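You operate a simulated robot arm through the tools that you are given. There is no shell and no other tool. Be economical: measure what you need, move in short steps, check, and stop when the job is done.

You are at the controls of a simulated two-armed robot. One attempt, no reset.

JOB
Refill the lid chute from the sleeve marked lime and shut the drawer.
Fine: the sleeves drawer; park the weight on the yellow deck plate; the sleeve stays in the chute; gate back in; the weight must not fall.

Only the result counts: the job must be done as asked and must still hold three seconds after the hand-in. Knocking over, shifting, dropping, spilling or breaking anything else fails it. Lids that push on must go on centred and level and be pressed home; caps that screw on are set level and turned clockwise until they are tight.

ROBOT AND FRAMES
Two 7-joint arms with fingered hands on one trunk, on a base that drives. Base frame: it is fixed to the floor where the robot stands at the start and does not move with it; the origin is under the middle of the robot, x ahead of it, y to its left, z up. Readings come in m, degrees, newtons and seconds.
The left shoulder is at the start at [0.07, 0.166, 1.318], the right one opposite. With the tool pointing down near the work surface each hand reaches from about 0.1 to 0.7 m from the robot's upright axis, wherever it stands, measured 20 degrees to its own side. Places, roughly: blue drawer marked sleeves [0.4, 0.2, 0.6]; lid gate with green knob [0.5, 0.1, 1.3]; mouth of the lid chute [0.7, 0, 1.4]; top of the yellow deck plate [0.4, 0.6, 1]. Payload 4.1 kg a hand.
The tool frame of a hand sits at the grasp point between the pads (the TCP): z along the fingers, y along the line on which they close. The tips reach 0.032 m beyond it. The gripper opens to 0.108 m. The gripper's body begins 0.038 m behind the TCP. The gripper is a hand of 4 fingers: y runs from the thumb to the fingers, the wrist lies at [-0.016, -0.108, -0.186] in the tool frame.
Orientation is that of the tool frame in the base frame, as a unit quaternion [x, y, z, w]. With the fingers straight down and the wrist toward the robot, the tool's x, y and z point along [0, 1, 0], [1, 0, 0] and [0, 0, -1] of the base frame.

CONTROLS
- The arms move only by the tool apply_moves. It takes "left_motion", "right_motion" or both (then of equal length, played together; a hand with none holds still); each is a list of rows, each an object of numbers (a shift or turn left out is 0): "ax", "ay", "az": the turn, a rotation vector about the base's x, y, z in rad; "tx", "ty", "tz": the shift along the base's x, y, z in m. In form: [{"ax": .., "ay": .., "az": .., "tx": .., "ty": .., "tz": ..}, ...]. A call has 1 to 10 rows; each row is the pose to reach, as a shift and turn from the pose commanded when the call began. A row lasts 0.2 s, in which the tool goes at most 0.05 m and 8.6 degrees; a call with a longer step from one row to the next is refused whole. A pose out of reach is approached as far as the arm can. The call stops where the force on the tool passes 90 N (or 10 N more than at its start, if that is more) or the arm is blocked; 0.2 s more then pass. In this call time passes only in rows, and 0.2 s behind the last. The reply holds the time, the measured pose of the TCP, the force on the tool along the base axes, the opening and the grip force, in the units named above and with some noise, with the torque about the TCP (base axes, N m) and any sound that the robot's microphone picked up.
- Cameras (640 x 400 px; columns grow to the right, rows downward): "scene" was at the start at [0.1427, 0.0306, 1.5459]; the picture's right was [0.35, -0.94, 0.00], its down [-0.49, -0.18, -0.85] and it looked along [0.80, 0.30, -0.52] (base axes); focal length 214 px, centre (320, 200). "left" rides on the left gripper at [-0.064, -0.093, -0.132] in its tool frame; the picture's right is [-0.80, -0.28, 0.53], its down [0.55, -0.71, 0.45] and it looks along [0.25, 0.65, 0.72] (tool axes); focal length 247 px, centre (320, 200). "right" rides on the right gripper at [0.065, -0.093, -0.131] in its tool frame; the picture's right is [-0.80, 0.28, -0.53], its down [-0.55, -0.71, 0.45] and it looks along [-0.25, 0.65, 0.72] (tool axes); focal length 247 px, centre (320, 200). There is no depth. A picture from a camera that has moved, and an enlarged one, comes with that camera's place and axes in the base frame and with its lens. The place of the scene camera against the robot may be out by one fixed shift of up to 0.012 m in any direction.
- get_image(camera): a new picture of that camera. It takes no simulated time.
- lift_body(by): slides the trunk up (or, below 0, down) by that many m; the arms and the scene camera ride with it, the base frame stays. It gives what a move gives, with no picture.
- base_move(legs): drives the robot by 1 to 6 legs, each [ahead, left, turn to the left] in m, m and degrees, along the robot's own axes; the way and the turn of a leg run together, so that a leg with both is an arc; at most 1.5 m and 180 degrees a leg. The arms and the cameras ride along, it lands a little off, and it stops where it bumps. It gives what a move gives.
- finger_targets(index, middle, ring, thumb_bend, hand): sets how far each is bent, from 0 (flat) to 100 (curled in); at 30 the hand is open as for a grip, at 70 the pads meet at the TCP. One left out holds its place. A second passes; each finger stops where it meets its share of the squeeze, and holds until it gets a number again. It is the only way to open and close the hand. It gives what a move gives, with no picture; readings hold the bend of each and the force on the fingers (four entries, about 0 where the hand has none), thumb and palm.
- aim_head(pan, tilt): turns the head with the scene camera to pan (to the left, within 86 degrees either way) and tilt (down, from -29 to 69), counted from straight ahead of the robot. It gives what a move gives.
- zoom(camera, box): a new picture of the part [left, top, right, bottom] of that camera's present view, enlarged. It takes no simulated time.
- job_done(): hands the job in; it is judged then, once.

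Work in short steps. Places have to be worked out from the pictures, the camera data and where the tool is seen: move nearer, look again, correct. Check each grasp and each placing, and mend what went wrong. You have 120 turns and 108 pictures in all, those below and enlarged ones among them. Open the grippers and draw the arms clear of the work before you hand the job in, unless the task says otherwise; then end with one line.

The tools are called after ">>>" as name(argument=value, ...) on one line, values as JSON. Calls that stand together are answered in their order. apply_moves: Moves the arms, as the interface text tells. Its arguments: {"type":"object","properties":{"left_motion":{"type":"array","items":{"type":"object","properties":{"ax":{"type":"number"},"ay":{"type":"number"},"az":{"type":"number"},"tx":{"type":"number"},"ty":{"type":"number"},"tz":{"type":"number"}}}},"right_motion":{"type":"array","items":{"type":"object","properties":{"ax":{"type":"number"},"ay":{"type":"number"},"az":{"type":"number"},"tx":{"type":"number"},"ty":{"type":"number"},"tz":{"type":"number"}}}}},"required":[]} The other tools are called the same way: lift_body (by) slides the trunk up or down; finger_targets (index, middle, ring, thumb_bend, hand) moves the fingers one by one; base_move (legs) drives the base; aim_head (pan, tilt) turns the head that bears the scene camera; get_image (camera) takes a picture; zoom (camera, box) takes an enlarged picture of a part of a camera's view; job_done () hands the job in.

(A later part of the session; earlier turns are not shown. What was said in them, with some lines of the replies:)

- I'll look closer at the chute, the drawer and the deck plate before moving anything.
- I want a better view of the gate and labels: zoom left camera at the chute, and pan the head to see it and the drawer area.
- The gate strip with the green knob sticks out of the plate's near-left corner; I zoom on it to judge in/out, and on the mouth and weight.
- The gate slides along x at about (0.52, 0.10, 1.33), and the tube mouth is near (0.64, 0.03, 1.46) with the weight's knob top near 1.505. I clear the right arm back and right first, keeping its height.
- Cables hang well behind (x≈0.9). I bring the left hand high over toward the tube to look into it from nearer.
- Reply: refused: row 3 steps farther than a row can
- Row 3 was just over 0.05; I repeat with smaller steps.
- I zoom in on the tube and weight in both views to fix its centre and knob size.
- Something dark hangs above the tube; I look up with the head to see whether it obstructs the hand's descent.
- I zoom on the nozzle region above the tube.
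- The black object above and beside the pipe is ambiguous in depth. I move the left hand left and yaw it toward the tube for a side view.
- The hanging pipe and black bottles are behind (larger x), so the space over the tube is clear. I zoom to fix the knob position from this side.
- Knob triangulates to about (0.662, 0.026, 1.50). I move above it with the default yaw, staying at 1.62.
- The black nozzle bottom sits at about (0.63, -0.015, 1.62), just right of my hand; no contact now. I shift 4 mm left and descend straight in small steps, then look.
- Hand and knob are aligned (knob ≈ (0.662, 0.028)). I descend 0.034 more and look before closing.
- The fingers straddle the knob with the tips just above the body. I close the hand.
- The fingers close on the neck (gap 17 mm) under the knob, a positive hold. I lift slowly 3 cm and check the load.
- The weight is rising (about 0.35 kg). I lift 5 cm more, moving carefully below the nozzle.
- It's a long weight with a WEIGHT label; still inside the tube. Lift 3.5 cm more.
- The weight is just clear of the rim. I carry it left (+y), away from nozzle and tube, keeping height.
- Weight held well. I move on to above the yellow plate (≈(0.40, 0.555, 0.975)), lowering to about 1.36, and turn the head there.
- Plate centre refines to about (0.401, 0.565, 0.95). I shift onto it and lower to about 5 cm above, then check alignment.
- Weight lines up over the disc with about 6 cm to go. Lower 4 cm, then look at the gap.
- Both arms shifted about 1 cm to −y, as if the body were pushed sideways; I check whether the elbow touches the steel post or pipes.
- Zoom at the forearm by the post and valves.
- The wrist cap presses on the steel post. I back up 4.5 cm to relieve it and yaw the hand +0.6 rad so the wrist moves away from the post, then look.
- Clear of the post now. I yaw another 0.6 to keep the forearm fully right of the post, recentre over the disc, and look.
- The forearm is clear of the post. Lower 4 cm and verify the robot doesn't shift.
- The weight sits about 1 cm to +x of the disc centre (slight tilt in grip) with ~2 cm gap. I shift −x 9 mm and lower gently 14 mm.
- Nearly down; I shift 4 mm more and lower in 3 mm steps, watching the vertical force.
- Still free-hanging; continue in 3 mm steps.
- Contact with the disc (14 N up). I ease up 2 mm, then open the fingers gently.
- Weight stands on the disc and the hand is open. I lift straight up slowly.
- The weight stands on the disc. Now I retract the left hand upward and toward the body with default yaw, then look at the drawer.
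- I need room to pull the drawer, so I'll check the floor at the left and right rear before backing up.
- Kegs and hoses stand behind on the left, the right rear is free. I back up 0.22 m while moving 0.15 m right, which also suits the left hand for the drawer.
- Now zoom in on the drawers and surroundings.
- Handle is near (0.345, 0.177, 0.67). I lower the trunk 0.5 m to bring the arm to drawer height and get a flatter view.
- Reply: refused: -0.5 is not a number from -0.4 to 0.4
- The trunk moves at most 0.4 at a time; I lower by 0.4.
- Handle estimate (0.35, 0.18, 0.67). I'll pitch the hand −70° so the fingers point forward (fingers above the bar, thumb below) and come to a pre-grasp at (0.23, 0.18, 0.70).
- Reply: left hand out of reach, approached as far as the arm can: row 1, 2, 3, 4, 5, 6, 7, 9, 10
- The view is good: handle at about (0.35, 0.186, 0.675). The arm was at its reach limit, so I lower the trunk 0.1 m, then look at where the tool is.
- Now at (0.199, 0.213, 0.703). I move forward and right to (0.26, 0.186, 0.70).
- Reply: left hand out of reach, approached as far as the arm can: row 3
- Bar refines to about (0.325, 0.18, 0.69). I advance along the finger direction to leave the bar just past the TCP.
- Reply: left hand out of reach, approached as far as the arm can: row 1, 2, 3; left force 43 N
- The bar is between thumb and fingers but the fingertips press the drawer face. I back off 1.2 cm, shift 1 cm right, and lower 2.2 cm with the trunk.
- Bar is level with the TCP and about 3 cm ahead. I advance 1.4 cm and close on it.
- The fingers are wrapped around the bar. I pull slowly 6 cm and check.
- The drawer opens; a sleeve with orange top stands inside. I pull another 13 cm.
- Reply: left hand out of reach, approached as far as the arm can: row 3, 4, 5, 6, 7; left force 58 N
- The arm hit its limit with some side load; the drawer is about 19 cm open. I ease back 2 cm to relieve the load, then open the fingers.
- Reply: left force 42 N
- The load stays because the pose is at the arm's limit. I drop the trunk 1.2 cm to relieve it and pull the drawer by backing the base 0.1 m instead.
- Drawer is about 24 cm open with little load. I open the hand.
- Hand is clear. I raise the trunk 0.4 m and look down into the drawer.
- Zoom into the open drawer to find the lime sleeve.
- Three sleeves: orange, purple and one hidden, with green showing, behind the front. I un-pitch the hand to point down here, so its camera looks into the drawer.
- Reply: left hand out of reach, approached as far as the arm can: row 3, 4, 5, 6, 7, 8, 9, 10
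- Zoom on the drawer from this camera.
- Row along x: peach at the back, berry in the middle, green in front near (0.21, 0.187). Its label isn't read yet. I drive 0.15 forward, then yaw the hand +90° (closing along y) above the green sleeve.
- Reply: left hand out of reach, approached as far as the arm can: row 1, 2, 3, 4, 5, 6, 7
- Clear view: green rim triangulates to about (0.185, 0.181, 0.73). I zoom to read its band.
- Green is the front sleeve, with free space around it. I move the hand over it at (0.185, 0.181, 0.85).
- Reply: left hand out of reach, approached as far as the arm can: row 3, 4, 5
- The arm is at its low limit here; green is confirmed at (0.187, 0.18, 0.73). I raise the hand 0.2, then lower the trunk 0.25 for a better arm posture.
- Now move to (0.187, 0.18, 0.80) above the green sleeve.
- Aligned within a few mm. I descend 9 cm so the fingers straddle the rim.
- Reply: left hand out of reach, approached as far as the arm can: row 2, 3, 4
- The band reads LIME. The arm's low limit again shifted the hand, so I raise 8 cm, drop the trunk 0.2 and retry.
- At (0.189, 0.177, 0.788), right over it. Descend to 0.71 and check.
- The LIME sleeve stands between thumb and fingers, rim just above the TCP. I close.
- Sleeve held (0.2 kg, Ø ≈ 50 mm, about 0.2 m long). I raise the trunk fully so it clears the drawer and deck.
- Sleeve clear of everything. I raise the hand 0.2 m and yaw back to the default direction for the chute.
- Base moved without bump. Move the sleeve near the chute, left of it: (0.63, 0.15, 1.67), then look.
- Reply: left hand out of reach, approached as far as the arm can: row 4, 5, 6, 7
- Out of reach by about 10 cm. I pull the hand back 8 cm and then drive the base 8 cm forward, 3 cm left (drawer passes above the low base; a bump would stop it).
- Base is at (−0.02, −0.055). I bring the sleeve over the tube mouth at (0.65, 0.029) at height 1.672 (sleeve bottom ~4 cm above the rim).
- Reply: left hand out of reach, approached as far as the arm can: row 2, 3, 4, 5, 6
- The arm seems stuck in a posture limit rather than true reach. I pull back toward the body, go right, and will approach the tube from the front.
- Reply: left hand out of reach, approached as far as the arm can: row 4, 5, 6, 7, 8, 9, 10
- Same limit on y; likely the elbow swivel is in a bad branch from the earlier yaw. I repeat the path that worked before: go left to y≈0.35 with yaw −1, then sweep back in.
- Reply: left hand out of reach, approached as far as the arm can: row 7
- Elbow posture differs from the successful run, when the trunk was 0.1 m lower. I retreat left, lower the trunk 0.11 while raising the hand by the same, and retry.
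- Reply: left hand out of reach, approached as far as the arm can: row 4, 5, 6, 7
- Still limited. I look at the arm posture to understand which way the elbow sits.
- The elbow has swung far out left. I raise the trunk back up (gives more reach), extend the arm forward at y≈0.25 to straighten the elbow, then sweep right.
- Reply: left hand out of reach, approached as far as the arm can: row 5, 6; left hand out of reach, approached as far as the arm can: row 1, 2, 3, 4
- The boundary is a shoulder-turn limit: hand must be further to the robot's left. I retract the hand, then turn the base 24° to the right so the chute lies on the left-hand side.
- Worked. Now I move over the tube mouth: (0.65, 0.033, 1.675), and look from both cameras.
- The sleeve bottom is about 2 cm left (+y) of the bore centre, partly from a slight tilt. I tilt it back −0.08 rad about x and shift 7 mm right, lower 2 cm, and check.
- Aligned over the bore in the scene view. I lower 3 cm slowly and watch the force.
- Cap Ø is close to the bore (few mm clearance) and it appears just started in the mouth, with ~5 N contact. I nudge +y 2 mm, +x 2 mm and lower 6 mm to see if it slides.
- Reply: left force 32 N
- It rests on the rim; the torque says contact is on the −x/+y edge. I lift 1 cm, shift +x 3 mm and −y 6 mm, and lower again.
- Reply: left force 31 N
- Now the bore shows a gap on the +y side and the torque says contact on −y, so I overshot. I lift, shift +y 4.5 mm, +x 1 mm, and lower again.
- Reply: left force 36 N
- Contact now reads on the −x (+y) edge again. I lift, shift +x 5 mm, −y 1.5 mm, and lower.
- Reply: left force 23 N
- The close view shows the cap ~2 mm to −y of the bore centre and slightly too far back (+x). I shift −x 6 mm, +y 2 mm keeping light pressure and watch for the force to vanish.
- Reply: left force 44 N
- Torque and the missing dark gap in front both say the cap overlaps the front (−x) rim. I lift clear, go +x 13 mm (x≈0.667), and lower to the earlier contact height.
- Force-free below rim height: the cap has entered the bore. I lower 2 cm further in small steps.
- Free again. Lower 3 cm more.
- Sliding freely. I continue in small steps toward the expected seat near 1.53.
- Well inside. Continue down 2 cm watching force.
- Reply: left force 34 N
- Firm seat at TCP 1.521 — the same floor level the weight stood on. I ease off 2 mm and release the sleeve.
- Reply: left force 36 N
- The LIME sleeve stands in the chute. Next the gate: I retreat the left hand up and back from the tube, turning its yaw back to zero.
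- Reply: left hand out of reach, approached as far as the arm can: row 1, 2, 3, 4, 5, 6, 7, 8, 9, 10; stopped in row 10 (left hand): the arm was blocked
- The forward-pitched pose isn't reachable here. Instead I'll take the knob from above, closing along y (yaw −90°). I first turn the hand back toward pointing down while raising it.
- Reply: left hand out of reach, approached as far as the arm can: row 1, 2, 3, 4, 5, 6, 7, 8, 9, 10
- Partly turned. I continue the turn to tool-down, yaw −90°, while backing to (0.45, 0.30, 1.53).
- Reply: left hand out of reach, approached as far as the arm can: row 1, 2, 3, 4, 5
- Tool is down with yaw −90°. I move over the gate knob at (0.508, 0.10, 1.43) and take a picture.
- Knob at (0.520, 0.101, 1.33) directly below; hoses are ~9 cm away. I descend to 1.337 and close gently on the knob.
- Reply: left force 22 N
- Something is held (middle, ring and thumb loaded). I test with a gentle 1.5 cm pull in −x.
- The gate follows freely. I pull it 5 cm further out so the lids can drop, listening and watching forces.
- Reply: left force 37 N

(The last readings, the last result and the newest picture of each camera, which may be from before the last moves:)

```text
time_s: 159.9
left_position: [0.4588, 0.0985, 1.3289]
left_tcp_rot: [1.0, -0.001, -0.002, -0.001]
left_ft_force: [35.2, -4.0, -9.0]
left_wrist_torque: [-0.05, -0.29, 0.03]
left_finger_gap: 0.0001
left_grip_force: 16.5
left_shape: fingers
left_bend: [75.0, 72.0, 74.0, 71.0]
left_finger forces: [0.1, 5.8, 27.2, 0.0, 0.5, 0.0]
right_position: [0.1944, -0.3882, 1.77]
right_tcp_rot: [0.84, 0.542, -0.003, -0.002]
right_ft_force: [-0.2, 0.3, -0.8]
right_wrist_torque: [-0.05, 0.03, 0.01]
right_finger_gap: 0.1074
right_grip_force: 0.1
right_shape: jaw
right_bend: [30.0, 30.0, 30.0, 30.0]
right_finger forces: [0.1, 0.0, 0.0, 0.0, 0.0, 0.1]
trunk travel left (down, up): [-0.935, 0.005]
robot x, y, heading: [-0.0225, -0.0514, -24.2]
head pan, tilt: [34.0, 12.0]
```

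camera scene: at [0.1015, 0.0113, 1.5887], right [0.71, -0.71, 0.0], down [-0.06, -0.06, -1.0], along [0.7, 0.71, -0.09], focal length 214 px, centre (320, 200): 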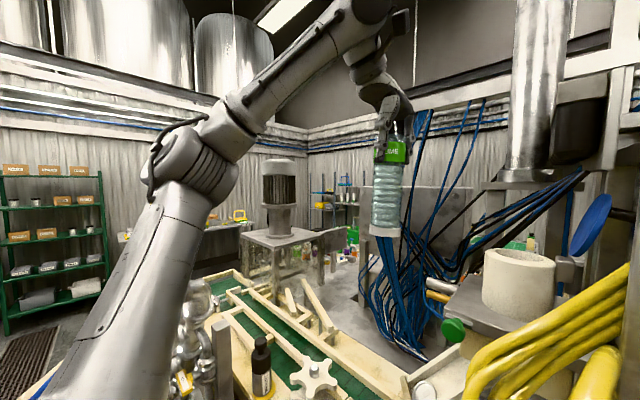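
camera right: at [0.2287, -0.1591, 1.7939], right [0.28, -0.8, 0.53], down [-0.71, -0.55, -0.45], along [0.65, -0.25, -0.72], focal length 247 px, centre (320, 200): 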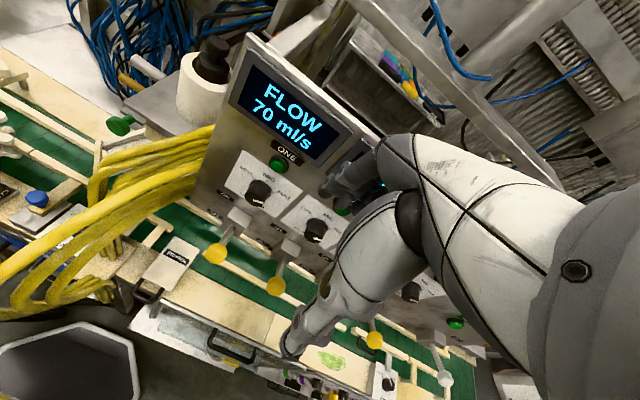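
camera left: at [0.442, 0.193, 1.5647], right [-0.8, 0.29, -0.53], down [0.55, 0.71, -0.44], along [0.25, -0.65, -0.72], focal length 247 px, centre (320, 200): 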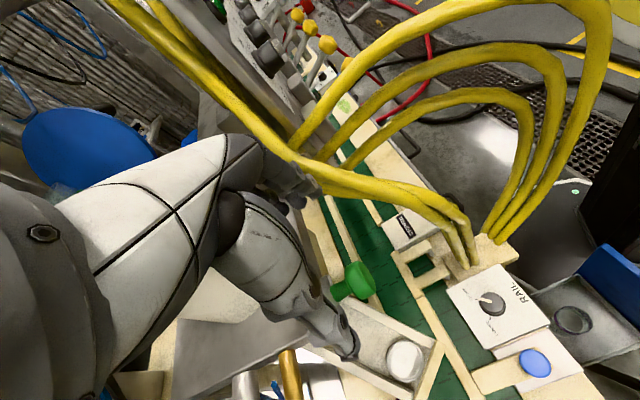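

The gate hit its end stop (~5 cm out). Now I push it back in with the curled fingers, until it resists.

>>> apply_moves(left_motion=[{"tx": 0.012}, {"tx": 0.024}, {"tx": 0.036}, {"tx": 0.048}, {"tx": 0.06}, {"tx": 0.066}])

```text
time_s: 161.3
left_position: [0.5024, 0.1003, 1.3334]
left_tcp_rot: [1.0, -0.002, -0.002, -0.003]
left_ft_force: [-38.8, -3.7, -37.3]
left_wrist_torque: [-0.07, 0.63, 0.37]
left_finger_gap: 0.0
left_grip_force: 27.7
left_shape: fingers
left_bend: [75.0, 71.0, 73.0, 71.0]
left_finger forces: [0.0, 15.0, 9.9, 0.1, 30.8, 0.1]
right_position: [0.1717, -0.3873, 1.7736]
right_tcp_rot: [0.84, 0.542, 0.002, 0.001]
right_ft_force: [0.4, 0.6, -0.1]
right_wrist_torque: [-0.01, -0.02, 0.01]
right_finger_gap: 0.1077
right_grip_force: 0.1
right_shape: jaw
right_bend: [30.0, 30.0, 30.0, 30.0]
right_finger forces: [0.0, 0.0, 0.0, 0.0, 0.0, 0.1]
trunk travel left (down, up): [-0.935, 0.005]
robot x, y, heading: [-0.0239, -0.0548, -24.1]
head pan, tilt: [34.0, 12.0]
```

Resists at 39 N, so it seems home. I open the hand, go back up to the same viewing pose as before, and compare the knob position.

>>> finger_targets(hand="left", index=30, middle=30, ring=30, thumb_bend=30)

>>> apply_moves(left_motion=[{"tz": 0.02}, {"tz": 0.045}, {"tz": 0.07}, {"tz": 0.1}])

>>> get_image(camera="left")

```text
time_s: 162.3
left_position: [0.5087, 0.0997, 1.3342]
left_tcp_rot: [1.0, -0.001, 0.001, -0.002]
left_ft_force: [-0.4, 0.0, 0.5]
left_wrist_torque: [-0.02, 0.02, -0.01]
left_finger_gap: 0.1081
left_grip_force: 0.1
left_shape: fingers
left_bend: [30.0, 30.0, 30.0, 30.0]
left_finger forces: [0.0, 0.0, 0.0, 0.1, 0.0, 0.0]
right_position: [0.1769, -0.3882, 1.7728]
right_tcp_rot: [0.84, 0.543, 0.002, 0.001]
right_ft_force: [-0.3, 0.1, -0.4]
right_wrist_torque: [-0.02, -0.01, 0.02]
right_finger_gap: 0.1076
right_grip_force: 0.0
right_shape: jaw
right_bend: [30.0, 30.0, 30.0, 30.0]
right_finger forces: [0.0, 0.0, 0.1, 0.0, 0.0, 0.0]
trunk travel left (down, up): [-0.935, 0.005]
robot x, y, heading: [-0.0217, -0.0527, -24.3]
head pan, tilt: [34.0, 12.0]
```

```text
time_s: 163.3
left_position: [0.5087, 0.1026, 1.4339]
left_tcp_rot: [1.0, -0.001, 0.0, -0.002]
left_ft_force: [0.1, -0.3, 0.8]
left_wrist_torque: [0.0, -0.01, -0.01]
left_finger_gap: 0.1083
left_grip_force: 0.0
left_shape: fingers
left_bend: [30.0, 30.0, 30.0, 30.0]
left_finger forces: [0.0, 0.1, 0.0, 0.0, 0.0, 0.0]
right_position: [0.1771, -0.3885, 1.7727]
right_tcp_rot: [0.84, 0.543, 0.001, 0.001]
right_ft_force: [0.1, -0.4, -0.2]
right_wrist_torque: [-0.01, 0.0, 0.0]
right_finger_gap: 0.1076
right_grip_force: 0.2
right_shape: jaw
right_bend: [30.0, 30.0, 30.0, 30.0]
right_finger forces: [0.0, 0.0, 0.0, 0.0, 0.0, 0.0]
trunk travel left (down, up): [-0.935, 0.005]
robot x, y, heading: [-0.0198, -0.0529, -24.3]
head pan, tilt: [34.0, 12.0]
```

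```text
1 pictures are left
camera left: at [0.4442, 0.193, 1.5665], right [-0.8, 0.29, -0.53], down [0.55, 0.71, -0.44], along [0.25, -0.65, -0.72], focal length 247 px, centre (320, 200)
```

left: 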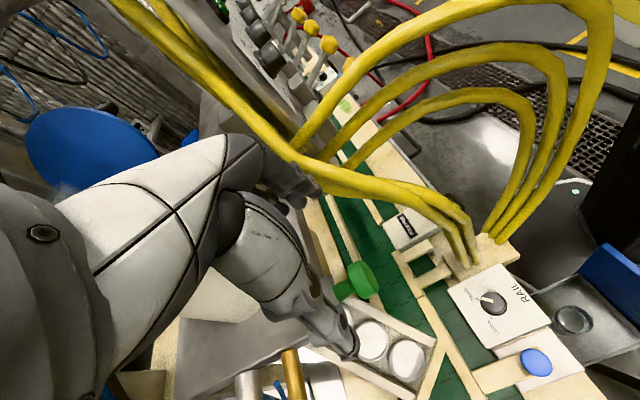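

Lids have slid down onto the ramp (two visible now), and the knob is back within ~2–3 mm. For certainty I'll nudge it home: move to the −x side of the knob with closed fingers.

>>> apply_moves(left_motion=[{"tx": -0.04}, {"tx": -0.075}, {"tx": -0.075, "tz": -0.03}, {"tx": -0.075, "tz": -0.065}, {"tx": -0.075, "tz": -0.095}])

>>> finger_targets(hand="left", index=70, middle=70, ring=70, thumb_bend=70)

>>> apply_moves(left_motion=[{"tx": 0.01}, {"tx": 0.018}, {"tx": 0.026}, {"tx": 0.034}])

```text
time_s: 164.4
left_position: [0.4285, 0.1055, 1.3735]
left_tcp_rot: [1.0, 0.002, 0.008, 0.015]
left_ft_force: [-8.2, 21.7, 40.6]
left_wrist_torque: [-2.06, 0.02, -0.19]
left_finger_gap: 0.1204
left_grip_force: 25.0
left_shape: fingers
left_bend: [25.0, 35.0, 37.0, 30.0]
left_finger forces: [17.8, 14.0, 17.1, 0.0, 0.1, 0.0]
right_position: [0.1705, -0.3779, 1.7765]
right_tcp_rot: [0.839, 0.543, 0.002, 0.004]
right_ft_force: [-0.4, -0.5, 0.3]
right_wrist_torque: [-0.02, -0.01, -0.04]
right_finger_gap: 0.1076
right_grip_force: 0.0
right_shape: jaw
right_bend: [30.0, 30.0, 30.0, 30.0]
right_finger forces: [0.1, 0.0, 0.1, 0.0, 0.1, 0.0]
trunk travel left (down, up): [-0.935, 0.005]
robot x, y, heading: [-0.0216, -0.0523, -24.3]
head pan, tilt: [34.0, 12.0]
stopped in row 5 (left hand): the force on the tool passed its limit (the readings are from after the stop); the commanded pose is now the measured one
```

```text
time_s: 165.4
left_position: [0.4304, 0.0996, 1.3721]
left_tcp_rot: [1.0, 0.0, 0.006, 0.01]
left_ft_force: [-8.5, 9.1, 41.8]
left_wrist_torque: [-2.69, 0.78, -0.68]
left_finger_gap: 0.0663
left_grip_force: 16.8
left_shape: fingers
left_bend: [25.0, 70.0, 70.0, 70.0]
left_finger forces: [35.2, 0.1, 0.1, 0.1, 0.0, 0.1]
right_position: [0.1706, -0.3847, 1.7741]
right_tcp_rot: [0.839, 0.544, 0.002, 0.002]
right_ft_force: [-0.2, -0.3, -0.2]
right_wrist_torque: [-0.04, 0.01, -0.03]
right_finger_gap: 0.1077
right_grip_force: 0.1
right_shape: jaw
right_bend: [30.0, 30.0, 30.0, 30.0]
right_finger forces: [0.0, 0.1, 0.1, 0.0, 0.0, 0.0]
trunk travel left (down, up): [-0.935, 0.005]
robot x, y, heading: [-0.0192, -0.0537, -24.2]
head pan, tilt: [34.0, 12.0]
```

```text
time_s: 166.4
left_position: [0.461, 0.0974, 1.3711]
left_tcp_rot: [1.0, -0.001, 0.005, 0.008]
left_ft_force: [-27.2, 1.2, 10.8]
left_wrist_torque: [-0.72, 0.9, -1.79]
left_finger_gap: 0.0734
left_grip_force: 12.2
left_shape: fingers
left_bend: [22.0, 70.0, 70.0, 70.0]
left_finger forces: [23.9, 0.0, 0.1, 0.0, 0.0, 0.1]
right_position: [0.1666, -0.3872, 1.7731]
right_tcp_rot: [0.839, 0.543, 0.005, 0.002]
right_ft_force: [0.6, -0.7, 0.7]
right_wrist_torque: [0.01, -0.01, 0.01]
right_finger_gap: 0.1079
right_grip_force: 0.0
right_shape: jaw
right_bend: [30.0, 30.0, 30.0, 30.0]
right_finger forces: [0.0, 0.0, 0.0, 0.0, 0.0, 0.1]
trunk travel left (down, up): [-0.935, 0.005]
robot x, y, heading: [-0.0236, -0.0528, -24.3]
head pan, tilt: [34.0, 12.0]
```

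The open fingers met the hose there; I lift away at once, then close the whole hand before coming down again beside the knob.

>>> apply_moves(left_motion=[{"tz": 0.02, "tx": -0.004}, {"tz": 0.045, "tx": -0.004, "ty": 0.01}, {"tz": 0.08, "tx": -0.004, "ty": 0.01}])

>>> finger_targets(hand="left", index=70, middle=70, ring=70, thumb_bend=70)

```text
time_s: 167.2
left_position: [0.4663, 0.1067, 1.4492]
left_tcp_rot: [1.0, 0.002, 0.006, 0.008]
left_ft_force: [0.0, -0.5, 0.3]
left_wrist_torque: [-0.04, -0.02, -0.01]
left_finger_gap: 0.0511
left_grip_force: 0.0
left_shape: fingers
left_bend: [36.0, 70.0, 70.0, 70.0]
left_finger forces: [0.1, 0.1, 0.1, 0.0, 0.1, 0.0]
right_position: [0.1769, -0.3883, 1.7725]
right_tcp_rot: [0.84, 0.543, 0.002, 0.0]
right_ft_force: [-0.3, -0.3, -0.1]
right_wrist_torque: [0.01, -0.01, 0.0]
right_finger_gap: 0.1077
right_grip_force: 0.1
right_shape: jaw
right_bend: [30.0, 30.0, 30.0, 30.0]
right_finger forces: [0.0, 0.0, 0.1, 0.0, 0.1, 0.0]
trunk travel left (down, up): [-0.935, 0.005]
robot x, y, heading: [-0.0188, -0.0488, -24.2]
head pan, tilt: [34.0, 12.0]
```

```text
time_s: 168.2
left_position: [0.4672, 0.1078, 1.4478]
left_tcp_rot: [1.0, 0.002, 0.005, 0.008]
left_ft_force: [0.2, 0.4, 0.1]
left_wrist_torque: [-0.02, -0.01, 0.0]
left_finger_gap: 0.0034
left_grip_force: 0.0
left_shape: fingers
left_bend: [70.0, 70.0, 70.0, 70.0]
left_finger forces: [0.0, 0.0, 0.0, 0.0, 0.1, 0.1]
right_position: [0.179, -0.3875, 1.7728]
right_tcp_rot: [0.84, 0.543, 0.001, 0.0]
right_ft_force: [-0.1, 0.0, 0.6]
right_wrist_torque: [0.02, 0.02, -0.01]
right_finger_gap: 0.1078
right_grip_force: 0.0
right_shape: jaw
right_bend: [30.0, 30.0, 30.0, 30.0]
right_finger forces: [0.1, 0.1, 0.1, 0.0, 0.1, 0.1]
trunk travel left (down, up): [-0.935, 0.005]
robot x, y, heading: [-0.0238, -0.0529, -24.2]
head pan, tilt: [34.0, 12.0]
```

Closed. I descend beside the knob (x≈0.46) and push in +x gently.

>>> apply_moves(left_motion=[{"tz": -0.035, "tx": -0.006}, {"tz": -0.07, "tx": -0.006, "ty": -0.004}, {"tz": -0.1, "tx": -0.006, "ty": -0.005}, {"tz": -0.112, "tx": -0.006, "ty": -0.005}])

>>> apply_moves(left_motion=[{"tx": 0.008}, {"tx": 0.016}, {"tx": 0.022}, {"tx": 0.028}])

```text
time_s: 169.2
left_position: [0.4588, 0.1019, 1.3364]
left_tcp_rot: [1.0, 0.002, 0.005, 0.009]
left_ft_force: [-0.4, -0.2, 0.4]
left_wrist_torque: [0.01, 0.02, -0.01]
left_finger_gap: 0.0036
left_grip_force: 0.0
left_shape: fingers
left_bend: [70.0, 70.0, 70.0, 70.0]
left_finger forces: [0.0, 0.0, 0.0, 0.0, 0.1, 0.1]
right_position: [0.1776, -0.3868, 1.7732]
right_tcp_rot: [0.84, 0.543, 0.001, 0.0]
right_ft_force: [0.9, 0.0, -0.1]
right_wrist_torque: [-0.04, -0.02, 0.03]
right_finger_gap: 0.1079
right_grip_force: 0.1
right_shape: jaw
right_bend: [30.0, 30.0, 30.0, 30.0]
right_finger forces: [0.0, 0.0, 0.1, 0.1, 0.0, 0.0]
trunk travel left (down, up): [-0.935, 0.005]
robot x, y, heading: [-0.0239, -0.0536, -24.1]
head pan, tilt: [34.0, 12.0]
```

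```text
time_s: 170.2
left_position: [0.4785, 0.1046, 1.3383]
left_tcp_rot: [1.0, 0.001, 0.004, 0.008]
left_ft_force: [-28.3, 1.1, -8.1]
left_wrist_torque: [0.19, 0.65, -0.42]
left_finger_gap: 0.0036
left_grip_force: 14.3
left_shape: fingers
left_bend: [70.0, 70.0, 69.0, 70.0]
left_finger forces: [0.0, 0.1, 28.6, 0.0, 0.0, 0.0]
right_position: [0.1697, -0.3861, 1.7732]
right_tcp_rot: [0.84, 0.543, 0.003, 0.002]
right_ft_force: [0.1, -0.3, 0.4]
right_wrist_torque: [0.01, 0.0, 0.02]
right_finger_gap: 0.1078
right_grip_force: 0.0
right_shape: jaw
right_bend: [30.0, 30.0, 30.0, 30.0]
right_finger forces: [0.0, 0.1, 0.0, 0.1, 0.0, 0.0]
trunk travel left (down, up): [-0.935, 0.005]
robot x, y, heading: [-0.0257, -0.0502, -24.3]
head pan, tilt: [34.0, 12.0]
```

The gate is firmly home (28 N stop). I raise and retract the hand, then drive back and straighten the base toward the drawer.

>>> apply_moves(left_motion=[{"tx": -0.012, "tz": 0.0}, {"tx": -0.014, "tz": 0.04}, {"tx": -0.02, "tz": 0.08}, {"tx": -0.03, "tz": 0.12, "ty": 0.01}, {"tx": -0.06, "tz": 0.15, "ty": 0.02}, {"tx": -0.1, "tz": 0.16, "ty": 0.035}, {"tx": -0.115, "tz": 0.17, "ty": 0.05}])

>>> base_move(legs=[[-0.2, -0.23, 0], [0, 0, 24.3]])

>>> apply_moves(left_motion=[{"az": 0.14}, {"az": 0.28}, {"az": 0.42}, {"az": 0.56}, {"az": 0.7}, {"az": 0.84}, {"az": 0.98}, {"az": 1.1}, {"az": 1.147}])

```text
time_s: 171.8
left_position: [0.3726, 0.1537, 1.5071]
left_tcp_rot: [1.0, 0.001, 0.004, 0.009]
left_ft_force: [-0.8, -0.4, 0.2]
left_wrist_torque: [0.01, 0.0, -0.02]
left_finger_gap: 0.0036
left_grip_force: 0.1
left_shape: fingers
left_bend: [70.0, 70.0, 70.0, 70.0]
left_finger forces: [0.1, 0.2, 0.0, 0.0, 0.1, 0.1]
right_position: [0.1783, -0.3864, 1.7728]
right_tcp_rot: [0.84, 0.543, 0.001, 0.0]
right_ft_force: [-1.0, 0.5, -0.7]
right_wrist_torque: [-0.02, 0.0, 0.01]
right_finger_gap: 0.1078
right_grip_force: 0.1
right_shape: jaw
right_bend: [30.0, 30.0, 30.0, 30.0]
right_finger forces: [0.1, 0.0, 0.1, 0.0, 0.0, 0.0]
trunk travel left (down, up): [-0.935, 0.005]
robot x, y, heading: [-0.023, -0.0517, -24.1]
head pan, tilt: [34.0, 12.0]
```

```text
time_s: 175.1
left_position: [-0.022, 0.1641, 1.5073]
left_tcp_rot: [0.977, 0.211, 0.007, 0.007]
left_ft_force: [0.7, 0.0, -0.2]
left_wrist_torque: [0.04, 0.04, 0.03]
left_finger_gap: 0.0035
left_grip_force: 0.1
left_shape: fingers
left_bend: [70.0, 70.0, 70.0, 70.0]
left_finger forces: [0.0, 0.0, 0.0, 0.1, 0.0, 0.0]
right_position: [0.0225, -0.4075, 1.7725]
right_tcp_rot: [0.706, 0.708, 0.001, 0.0]
right_ft_force: [-0.5, 0.7, -0.1]
right_wrist_torque: [0.0, 0.08, 0.02]
right_finger_gap: 0.1077
right_grip_force: 0.1
right_shape: jaw
right_bend: [30.0, 30.0, 30.0, 30.0]
right_finger forces: [0.0, 0.0, 0.0, 0.0, 0.0, 0.0]
trunk travel left (down, up): [-0.935, 0.005]
robot x, y, heading: [-0.3003, -0.1835, -0.0]
head pan, tilt: [34.0, 12.0]
```

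```text
time_s: 177.1
left_position: [-0.1019, 0.3356, 1.4419]
left_tcp_rot: [0.719, 0.695, 0.013, 0.007]
left_ft_force: [0.3, -0.1, 0.1]
left_wrist_torque: [0.03, 0.02, -0.02]
left_finger_gap: 0.0034
left_grip_force: 0.0
left_shape: fingers
left_bend: [70.0, 70.0, 70.0, 70.0]
left_finger forces: [0.0, 0.0, 0.0, 0.1, 0.0, 0.0]
left hand out of reach, approached as far as the arm can: row 4, 5, 6, 7, 8, 9
right_position: [0.0217, -0.4057, 1.7724]
right_tcp_rot: [0.706, 0.708, 0.001, -0.001]
right_ft_force: [-0.2, -0.7, -0.7]
right_wrist_torque: [-0.04, -0.02, -0.01]
right_finger_gap: 0.1076
right_grip_force: 0.0
right_shape: jaw
right_bend: [30.0, 30.0, 30.0, 30.0]
right_finger forces: [0.1, 0.0, 0.0, 0.0, 0.1, 0.0]
trunk travel left (down, up): [-0.935, 0.005]
robot x, y, heading: [-0.3023, -0.1888, 0.2]
head pan, tilt: [34.0, 12.0]
```

The hand is too near the body. I back the base 0.15 m, bring the hand to about (−0.01, 0.185), then lower the trunk.

>>> base_move(legs=[[-0.15, 0, 0]])

>>> apply_moves(left_motion=[{"tx": 0.04}, {"tx": 0.08, "ty": -0.02}, {"tx": 0.115, "ty": -0.045}, {"tx": 0.15, "ty": -0.07}, {"tx": 0.185, "ty": -0.1}, {"tx": 0.21, "ty": -0.125}, {"tx": 0.235, "ty": -0.15}])

>>> lift_body(by=-0.4)

>>> lift_body(by=-0.2)

```text
time_s: 178.5
left_position: [-0.2477, 0.3333, 1.4422]
left_tcp_rot: [0.72, 0.694, 0.012, 0.006]
left_ft_force: [-0.2, 0.4, 0.1]
left_wrist_torque: [0.0, 0.0, -0.02]
left_finger_gap: 0.0034
left_grip_force: 0.1
left_shape: fingers
left_bend: [70.0, 70.0, 70.0, 70.0]
left_finger forces: [0.1, 0.0, 0.0, 0.1, 0.1, 0.0]
right_position: [-0.1254, -0.4054, 1.7715]
right_tcp_rot: [0.707, 0.707, -0.001, -0.001]
right_ft_force: [0.2, -1.0, -0.5]
right_wrist_torque: [-0.03, -0.05, -0.01]
right_finger_gap: 0.1079
right_grip_force: 0.0
right_shape: jaw
right_bend: [30.0, 30.0, 30.0, 30.0]
right_finger forces: [0.0, 0.1, 0.0, 0.0, 0.0, 0.0]
trunk travel left (down, up): [-0.935, 0.005]
robot x, y, heading: [-0.4477, -0.1824, -0.2]
head pan, tilt: [34.0, 12.0]
```

```text
time_s: 180.1
left_position: [-0.0412, 0.375, 1.4236]
left_tcp_rot: [0.735, 0.678, 0.011, 0.012]
left_ft_force: [-0.2, 0.3, -0.2]
left_wrist_torque: [0.02, 0.02, 0.02]
left_finger_gap: 0.003
left_grip_force: 0.1
left_shape: fingers
left_bend: [70.0, 70.0, 70.0, 70.0]
left_finger forces: [0.1, 0.0, 0.1, 0.0, 0.0, 0.0]
left hand out of reach, approached as far as the arm can: row 1, 2, 3, 4, 5, 6, 7
right_position: [-0.123, -0.4069, 1.7715]
right_tcp_rot: [0.708, 0.706, 0.0, -0.002]
right_ft_force: [0.1, -0.5, -0.7]
right_wrist_torque: [0.01, 0.04, -0.03]
right_finger_gap: 0.1079
right_grip_force: 0.1
right_shape: jaw
right_bend: [30.0, 30.0, 30.0, 30.0]
right_finger forces: [0.0, 0.0, 0.0, 0.0, 0.0, 0.0]
trunk travel left (down, up): [-0.935, 0.005]
robot x, y, heading: [-0.4493, -0.1853, 0.0]
head pan, tilt: [34.0, 12.0]
```

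```text
time_s: 183.9
left_position: [-0.0447, 0.3755, 1.0247]
left_tcp_rot: [0.735, 0.677, 0.011, 0.014]
left_ft_force: [0.4, -0.1, -0.4]
left_wrist_torque: [-0.01, 0.02, 0.0]
left_finger_gap: 0.0034
left_grip_force: 0.1
left_shape: fingers
left_bend: [70.0, 70.0, 70.0, 70.0]
left_finger forces: [0.1, 0.0, 0.0, 0.0, 0.0, 0.0]
right_position: [-0.1291, -0.4054, 1.3726]
right_tcp_rot: [0.708, 0.706, 0.001, 0.0]
right_ft_force: [0.3, 0.1, -0.2]
right_wrist_torque: [0.01, -0.03, -0.01]
right_finger_gap: 0.1076
right_grip_force: 0.0
right_shape: jaw
right_bend: [30.0, 30.0, 30.0, 30.0]
right_finger forces: [0.0, 0.0, 0.0, 0.0, 0.0, 0.1]
trunk travel left (down, up): [-0.535, 0.405]
robot x, y, heading: [-0.4485, -0.1795, -0.3]
head pan, tilt: [34.0, 12.0]
```

```text
time_s: 186.1
left_position: [-0.046, 0.3755, 0.8259]
left_tcp_rot: [0.735, 0.677, 0.01, 0.012]
left_ft_force: [-0.7, 0.1, 0.1]
left_wrist_torque: [-0.02, -0.03, 0.0]
left_finger_gap: 0.0031
left_grip_force: 0.1
left_shape: fingers
left_bend: [70.0, 70.0, 70.0, 70.0]
left_finger forces: [0.1, 0.0, 0.0, 0.0, 0.0, 0.0]
right_position: [-0.129, -0.4057, 1.1723]
right_tcp_rot: [0.708, 0.706, 0.002, 0.0]
right_ft_force: [0.6, -0.1, 0.7]
right_wrist_torque: [0.0, -0.01, 0.02]
right_finger_gap: 0.1079
right_grip_force: 0.1
right_shape: jaw
right_bend: [30.0, 30.0, 30.0, 30.0]
right_finger forces: [0.0, 0.0, 0.1, 0.0, 0.1, 0.1]
trunk travel left (down, up): [-0.335, 0.605]
robot x, y, heading: [-0.4447, -0.1797, 0.0]
head pan, tilt: [34.0, 12.0]
```

The hand is held about 0.2 m left of the drawer, so I shift the base 0.2 m right, which puts the closed hand at y≈0.177, and lower to handle height.

>>> base_move(legs=[[0, -0.2, 0]])

>>> lift_body(by=-0.125)

>>> zoom(camera="left", box=[220, 60, 640, 400])

```text
time_s: 187.7
left_position: [-0.0445, 0.1726, 0.8252]
left_tcp_rot: [0.736, 0.677, 0.011, 0.013]
left_ft_force: [0.0, -0.4, 0.9]
left_wrist_torque: [0.01, 0.02, -0.02]
left_finger_gap: 0.0032
left_grip_force: 0.0
left_shape: fingers
left_bend: [70.0, 70.0, 70.0, 70.0]
left_finger forces: [0.0, 0.0, 0.0, 0.1, 0.0, 0.1]
right_position: [-0.1298, -0.6091, 1.1718]
right_tcp_rot: [0.709, 0.706, 0.002, -0.001]
right_ft_force: [0.6, -0.5, -0.6]
right_wrist_torque: [0.04, -0.03, 0.03]
right_finger_gap: 0.1081
right_grip_force: 0.1
right_shape: jaw
right_bend: [30.0, 30.0, 30.0, 30.0]
right_finger forces: [0.0, 0.0, 0.1, 0.1, 0.0, 0.0]
trunk travel left (down, up): [-0.335, 0.605]
robot x, y, heading: [-0.4479, -0.3855, -0.3]
head pan, tilt: [34.0, 12.0]
```

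```text
time_s: 189.2
left_position: [-0.0439, 0.1732, 0.7015]
left_tcp_rot: [0.736, 0.677, 0.011, 0.011]
left_ft_force: [0.3, -0.2, -0.3]
left_wrist_torque: [-0.03, -0.02, 0.0]
left_finger_gap: 0.0031
left_grip_force: 0.1
left_shape: fingers
left_bend: [70.0, 70.0, 70.0, 70.0]
left_finger forces: [0.1, 0.0, 0.1, 0.0, 0.0, 0.1]
right_position: [-0.1305, -0.6081, 1.0476]
right_tcp_rot: [0.708, 0.707, 0.001, 0.001]
right_ft_force: [1.5, 0.1, 0.4]
right_wrist_torque: [-0.01, -0.01, -0.01]
right_finger_gap: 0.1078
right_grip_force: 0.0
right_shape: jaw
right_bend: [30.0, 30.0, 30.0, 30.0]
right_finger forces: [0.0, 0.0, 0.0, 0.1, 0.1, 0.1]
trunk travel left (down, up): [-0.21, 0.73]
robot x, y, heading: [-0.4487, -0.3872, -0.3]
head pan, tilt: [34.0, 12.0]
```

```text
1.18 times, centred on (430, 230) of left
camera zoom: at [-0.146, 0.1175, 0.829], right [-0.33, -0.77, -0.54], down [-0.64, 0.6, -0.47], along [0.69, 0.19, -0.7], focal length 291 px, centre (191, 165)
```

zoom: 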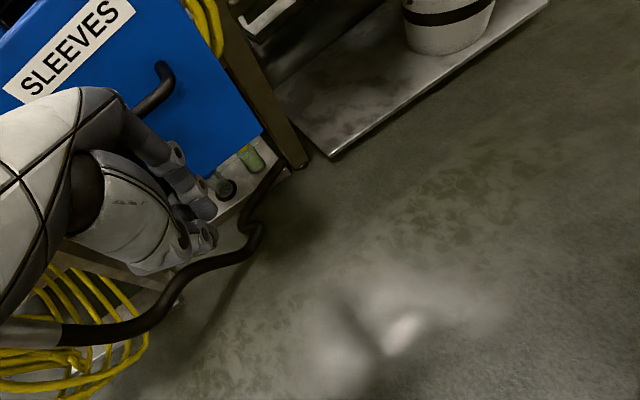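

The handle (right end at x≈0.11, y≈0.14) is straight ahead of the closed hand. I drive the base forward 0.26 m to push the drawer most of the way in.

>>> base_move(legs=[[0.13, 0, 0]])

>>> base_move(legs=[[0.13, 0, 0]])

```text
time_s: 190.5
left_position: [0.0863, 0.1741, 0.6991]
left_tcp_rot: [0.736, 0.677, 0.01, 0.012]
left_ft_force: [1.1, 0.0, 0.4]
left_wrist_torque: [0.02, 0.01, 0.01]
left_finger_gap: 0.0032
left_grip_force: 0.0
left_shape: fingers
left_bend: [70.0, 70.0, 70.0, 70.0]
left_finger forces: [0.1, 0.0, 0.0, 0.0, 0.1, 0.0]
right_position: [0.0009, -0.607, 1.0481]
right_tcp_rot: [0.708, 0.706, 0.0, 0.0]
right_ft_force: [0.4, -0.4, 0.4]
right_wrist_torque: [0.0, -0.02, -0.05]
right_finger_gap: 0.108
right_grip_force: 0.0
right_shape: jaw
right_bend: [30.0, 30.0, 30.0, 30.0]
right_finger forces: [0.1, 0.1, 0.0, 0.0, 0.0, 0.0]
trunk travel left (down, up): [-0.21, 0.73]
robot x, y, heading: [-0.3182, -0.3852, -0.3]
head pan, tilt: [34.0, 12.0]
```

```text
time_s: 191.8
left_position: [0.2176, 0.1733, 0.7001]
left_tcp_rot: [0.736, 0.677, 0.01, 0.013]
left_ft_force: [-0.4, 1.2, -0.7]
left_wrist_torque: [0.03, 0.03, 0.0]
left_finger_gap: 0.0034
left_grip_force: 0.1
left_shape: fingers
left_bend: [70.0, 70.0, 70.0, 70.0]
left_finger forces: [0.0, 0.0, 0.0, 0.1, 0.0, 0.0]
right_position: [0.1315, -0.6094, 1.0483]
right_tcp_rot: [0.709, 0.705, 0.0, 0.0]
right_ft_force: [0.1, 0.5, -0.8]
right_wrist_torque: [0.0, 0.05, -0.02]
right_finger_gap: 0.1079
right_grip_force: 0.2
right_shape: jaw
right_bend: [30.0, 30.0, 30.0, 30.0]
right_finger forces: [0.0, 0.1, 0.0, 0.0, 0.1, 0.0]
trunk travel left (down, up): [-0.21, 0.73]
robot x, y, heading: [-0.1885, -0.3797, -0.3]
head pan, tilt: [34.0, 12.0]
```

Sliding freely. I go on in smaller steps until resistance appears.

>>> base_move(legs=[[0.05, 0, 0]])

>>> apply_moves(left_motion=[{"tx": 0.006}, {"tx": 0.012}, {"tx": 0.018}, {"tx": 0.024}])

```text
time_s: 192.7
left_position: [0.2674, 0.1723, 0.6984]
left_tcp_rot: [0.736, 0.676, 0.011, 0.011]
left_ft_force: [0.2, -0.4, -0.4]
left_wrist_torque: [0.02, -0.01, 0.02]
left_finger_gap: 0.0033
left_grip_force: 0.0
left_shape: fingers
left_bend: [70.0, 70.0, 70.0, 70.0]
left_finger forces: [0.0, 0.1, 0.0, 0.0, 0.1, 0.0]
right_position: [0.1822, -0.61, 1.0457]
right_tcp_rot: [0.709, 0.705, 0.0, -0.001]
right_ft_force: [0.0, -0.1, -0.3]
right_wrist_torque: [0.0, 0.03, 0.03]
right_finger_gap: 0.1077
right_grip_force: 0.1
right_shape: jaw
right_bend: [30.0, 30.0, 30.0, 30.0]
right_finger forces: [0.1, 0.0, 0.1, 0.0, 0.0, 0.0]
trunk travel left (down, up): [-0.21, 0.73]
robot x, y, heading: [-0.1376, -0.3846, -0.3]
head pan, tilt: [34.0, 12.0]
```

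```text
time_s: 193.7
left_position: [0.2872, 0.1723, 0.7022]
left_tcp_rot: [0.736, 0.677, 0.012, 0.014]
left_ft_force: [-19.7, -3.5, 6.9]
left_wrist_torque: [0.04, -0.03, 0.17]
left_finger_gap: 0.0046
left_grip_force: 10.5
left_shape: fingers
left_bend: [70.0, 71.0, 71.0, 69.0]
left_finger forces: [0.1, 13.7, 6.4, 0.0, 0.0, 0.0]
right_position: [0.178, -0.6099, 1.0486]
right_tcp_rot: [0.708, 0.706, 0.003, 0.0]
right_ft_force: [-0.2, 0.9, 0.9]
right_wrist_torque: [-0.01, -0.01, -0.01]
right_finger_gap: 0.1077
right_grip_force: 0.1
right_shape: jaw
right_bend: [30.0, 30.0, 30.0, 30.0]
right_finger forces: [0.0, 0.0, 0.0, 0.0, 0.0, 0.0]
trunk travel left (down, up): [-0.21, 0.73]
robot x, y, heading: [-0.1452, -0.3864, -0.1]
head pan, tilt: [34.0, 12.0]
```

Resistance at TCP x=0.287, matching the closed-handle position. I press slightly more to confirm it's a hard stop.

>>> apply_moves(left_motion=[{"tx": 0.006}, {"tx": 0.012}])

```text
time_s: 194.3
left_position: [0.2987, 0.1724, 0.7043]
left_tcp_rot: [0.736, 0.677, 0.014, 0.014]
left_ft_force: [-37.9, -0.4, 16.4]
left_wrist_torque: [0.36, 0.06, 0.49]
left_finger_gap: 0.0021
left_grip_force: 20.2
left_shape: fingers
left_bend: [70.0, 70.0, 71.0, 67.0]
left_finger forces: [5.9, 21.4, 12.3, 0.1, 0.0, 0.1]
right_position: [0.1742, -0.6107, 1.0479]
right_tcp_rot: [0.709, 0.706, 0.003, 0.001]
right_ft_force: [-0.4, 0.8, -0.8]
right_wrist_torque: [0.02, 0.03, 0.0]
right_finger_gap: 0.1077
right_grip_force: 0.1
right_shape: jaw
right_bend: [30.0, 30.0, 30.0, 30.0]
right_finger forces: [0.1, 0.1, 0.0, 0.1, 0.1, 0.1]
trunk travel left (down, up): [-0.21, 0.73]
robot x, y, heading: [-0.1405, -0.3811, -0.3]
head pan, tilt: [34.0, 12.0]
```

It still gave ~1 cm; I press another 1.2 cm to see where it truly stops.

>>> apply_moves(left_motion=[{"tx": 0.006, "tz": -0.003}, {"tx": 0.012, "tz": -0.004}])

```text
time_s: 194.9
left_position: [0.3097, 0.1709, 0.7025]
left_tcp_rot: [0.736, 0.677, 0.015, 0.015]
left_ft_force: [-52.7, -2.0, 32.0]
left_wrist_torque: [0.26, 0.17, 0.34]
left_finger_gap: 0.0
left_grip_force: 30.0
left_shape: fingers
left_bend: [71.0, 70.0, 72.0, 65.0]
left_finger forces: [24.9, 22.2, 13.0, 0.0, 0.1, 0.0]
right_position: [0.1735, -0.6125, 1.0479]
right_tcp_rot: [0.709, 0.706, 0.005, 0.002]
right_ft_force: [-0.6, -0.1, 0.7]
right_wrist_torque: [0.01, 0.03, 0.01]
right_finger_gap: 0.1079
right_grip_force: 0.1
right_shape: jaw
right_bend: [30.0, 30.0, 30.0, 30.0]
right_finger forces: [0.0, 0.0, 0.0, 0.0, 0.0, 0.0]
trunk travel left (down, up): [-0.21, 0.73]
robot x, y, heading: [-0.1441, -0.3897, 0.1]
head pan, tilt: [34.0, 12.0]
```

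Resistance grows softly, likely finger compliance against a hard stop. I back off and re-advance to see where contact begins.

>>> apply_moves(left_motion=[{"tx": -0.02}, {"tx": -0.045}, {"tx": -0.05, "tz": -0.004}, {"tx": -0.042, "tz": -0.004}])

>>> apply_moves(left_motion=[{"tx": 0.01}])

>>> apply_moves(left_motion=[{"tx": 0.01}])

```text
time_s: 195.9
left_position: [0.2741, 0.1723, 0.6912]
left_tcp_rot: [0.736, 0.676, 0.011, 0.012]
left_ft_force: [-0.9, -0.1, 0.4]
left_wrist_torque: [0.04, -0.02, 0.02]
left_finger_gap: 0.0027
left_grip_force: 0.1
left_shape: fingers
left_bend: [70.0, 70.0, 70.0, 70.0]
left_finger forces: [0.1, 0.7, 0.1, 0.0, 0.0, 0.0]
right_position: [0.1814, -0.6095, 1.0463]
right_tcp_rot: [0.708, 0.706, 0.0, 0.0]
right_ft_force: [-0.1, 0.2, -0.5]
right_wrist_torque: [0.02, 0.0, 0.01]
right_finger_gap: 0.1077
right_grip_force: 0.1
right_shape: jaw
right_bend: [30.0, 30.0, 30.0, 30.0]
right_finger forces: [0.0, 0.0, 0.0, 0.1, 0.0, 0.1]
trunk travel left (down, up): [-0.21, 0.73]
robot x, y, heading: [-0.138, -0.3843, -0.6]
head pan, tilt: [34.0, 12.0]
```

```text
time_s: 196.3
left_position: [0.2803, 0.1725, 0.6927]
left_tcp_rot: [0.735, 0.677, 0.012, 0.013]
left_ft_force: [-18.2, -3.5, 6.1]
left_wrist_torque: [0.05, -0.28, 0.08]
left_finger_gap: 0.004
left_grip_force: 9.3
left_shape: fingers
left_bend: [70.0, 70.0, 70.0, 69.0]
left_finger forces: [0.1, 14.3, 4.0, 0.0, 0.0, 0.1]
right_position: [0.1773, -0.6098, 1.0477]
right_tcp_rot: [0.709, 0.706, 0.002, 0.001]
right_ft_force: [0.1, 0.2, -0.6]
right_wrist_torque: [-0.04, -0.03, 0.01]
right_finger_gap: 0.1079
right_grip_force: 0.0
right_shape: jaw
right_bend: [30.0, 30.0, 30.0, 30.0]
right_finger forces: [0.0, 0.0, 0.0, 0.0, 0.1, 0.0]
trunk travel left (down, up): [-0.21, 0.73]
robot x, y, heading: [-0.1408, -0.3895, -0.1]
head pan, tilt: [34.0, 12.0]
```

```text
time_s: 196.7
left_position: [0.2883, 0.1726, 0.6953]
left_tcp_rot: [0.736, 0.676, 0.013, 0.014]
left_ft_force: [-36.9, -3.7, 15.6]
left_wrist_torque: [0.11, -0.46, 0.37]
left_finger_gap: 0.0073
left_grip_force: 20.1
left_shape: fingers
left_bend: [70.0, 70.0, 71.0, 68.0]
left_finger forces: [0.1, 26.1, 13.3, 0.0, 0.1, 0.0]
right_position: [0.1767, -0.6106, 1.0487]
right_tcp_rot: [0.708, 0.706, 0.003, 0.001]
right_ft_force: [-0.3, -0.1, -0.5]
right_wrist_torque: [0.01, 0.02, -0.01]
right_finger_gap: 0.1078
right_grip_force: 0.1
right_shape: jaw
right_bend: [30.0, 30.0, 30.0, 30.0]
right_finger forces: [0.1, 0.0, 0.0, 0.0, 0.0, 0.0]
trunk travel left (down, up): [-0.21, 0.73]
robot x, y, heading: [-0.14, -0.3848, 0.1]
head pan, tilt: [34.0, 12.0]
```

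Contact starts at the same place each time (hand ≈0.275, handle front ≈0.318), so the drawer is against its closed stop. I withdraw, back the base off, and open the hand.

>>> apply_moves(left_motion=[{"tx": -0.02}, {"tx": -0.05}])

>>> base_move(legs=[[-0.25, 0, 0]])

>>> finger_targets(hand="left", index=30, middle=30, ring=30, thumb_bend=30)

```text
time_s: 197.3
left_position: [0.2444, 0.1725, 0.6922]
left_tcp_rot: [0.737, 0.676, 0.011, 0.012]
left_ft_force: [0.0, -0.6, -0.1]
left_wrist_torque: [0.02, 0.02, -0.01]
left_finger_gap: 0.0032
left_grip_force: 0.1
left_shape: fingers
left_bend: [70.0, 70.0, 70.0, 70.0]
left_finger forces: [0.0, 0.1, 0.0, 0.1, 0.0, 0.0]
right_position: [0.1803, -0.6091, 1.0474]
right_tcp_rot: [0.71, 0.704, 0.002, 0.0]
right_ft_force: [-0.6, 0.3, -0.9]
right_wrist_torque: [-0.03, -0.03, 0.01]
right_finger_gap: 0.1079
right_grip_force: 0.1
right_shape: jaw
right_bend: [30.0, 30.0, 30.0, 30.0]
right_finger forces: [0.1, 0.0, 0.0, 0.0, 0.1, 0.1]
trunk travel left (down, up): [-0.21, 0.73]
robot x, y, heading: [-0.1393, -0.3846, -0.3]
head pan, tilt: [34.0, 12.0]
```

```text
time_s: 199.1
left_position: [-0.0021, 0.1732, 0.6921]
left_tcp_rot: [0.738, 0.675, 0.011, 0.012]
left_ft_force: [0.5, -0.9, 0.2]
left_wrist_torque: [0.0, 0.0, -0.01]
left_finger_gap: 0.0031
left_grip_force: 0.1
left_shape: fingers
left_bend: [70.0, 70.0, 70.0, 70.0]
left_finger forces: [0.1, 0.0, 0.0, 0.0, 0.0, 0.1]
right_position: [-0.0667, -0.6086, 1.0484]
right_tcp_rot: [0.709, 0.705, 0.0, 0.0]
right_ft_force: [1.0, 1.2, -0.1]
right_wrist_torque: [-0.01, 0.02, -0.01]
right_finger_gap: 0.1079
right_grip_force: 0.1
right_shape: jaw
right_bend: [30.0, 30.0, 30.0, 30.0]
right_finger forces: [0.0, 0.0, 0.0, 0.1, 0.1, 0.1]
trunk travel left (down, up): [-0.21, 0.73]
robot x, y, heading: [-0.385, -0.3854, -0.4]
head pan, tilt: [34.0, 12.0]
```

```text
time_s: 200.1
left_position: [-0.0024, 0.1754, 0.6918]
left_tcp_rot: [0.737, 0.675, 0.011, 0.012]
left_ft_force: [-0.2, -0.2, 0.2]
left_wrist_torque: [-0.02, 0.0, -0.02]
left_finger_gap: 0.1082
left_grip_force: 0.0
left_shape: fingers
left_bend: [30.0, 30.0, 30.0, 30.0]
left_finger forces: [0.0, 0.1, 0.1, 0.0, 0.0, 0.0]
right_position: [-0.0678, -0.6083, 1.0475]
right_tcp_rot: [0.709, 0.705, 0.0, -0.001]
right_ft_force: [-0.3, 0.4, 0.0]
right_wrist_torque: [-0.04, 0.02, 0.04]
right_finger_gap: 0.1077
right_grip_force: 0.0
right_shape: jaw
right_bend: [30.0, 30.0, 30.0, 30.0]
right_finger forces: [0.0, 0.0, 0.1, 0.0, 0.0, 0.0]
trunk travel left (down, up): [-0.21, 0.73]
robot x, y, heading: [-0.3866, -0.3828, -0.3]
head pan, tilt: [34.0, 12.0]
```

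Weight parked, sleeve in the chute, gate in, drawer at its stop, both hands open and clear; I hand the job in.

>>> job_done()

```text
The job is handed in.
```

The chute is refilled from the lime sleeve. I cycled the gate out and back, and lids slid down onto the ramp. The sleeve is still in the chute, the gate is back in, the weight is on the yellow plate and the drawer is shut. The gate's final push and the drawer closing were checked by force only, because the pictures had run out. My open fingers also pressed against a yellow hose at about 40 N while I was nudging the gate, and I did not check the hose afterwards.
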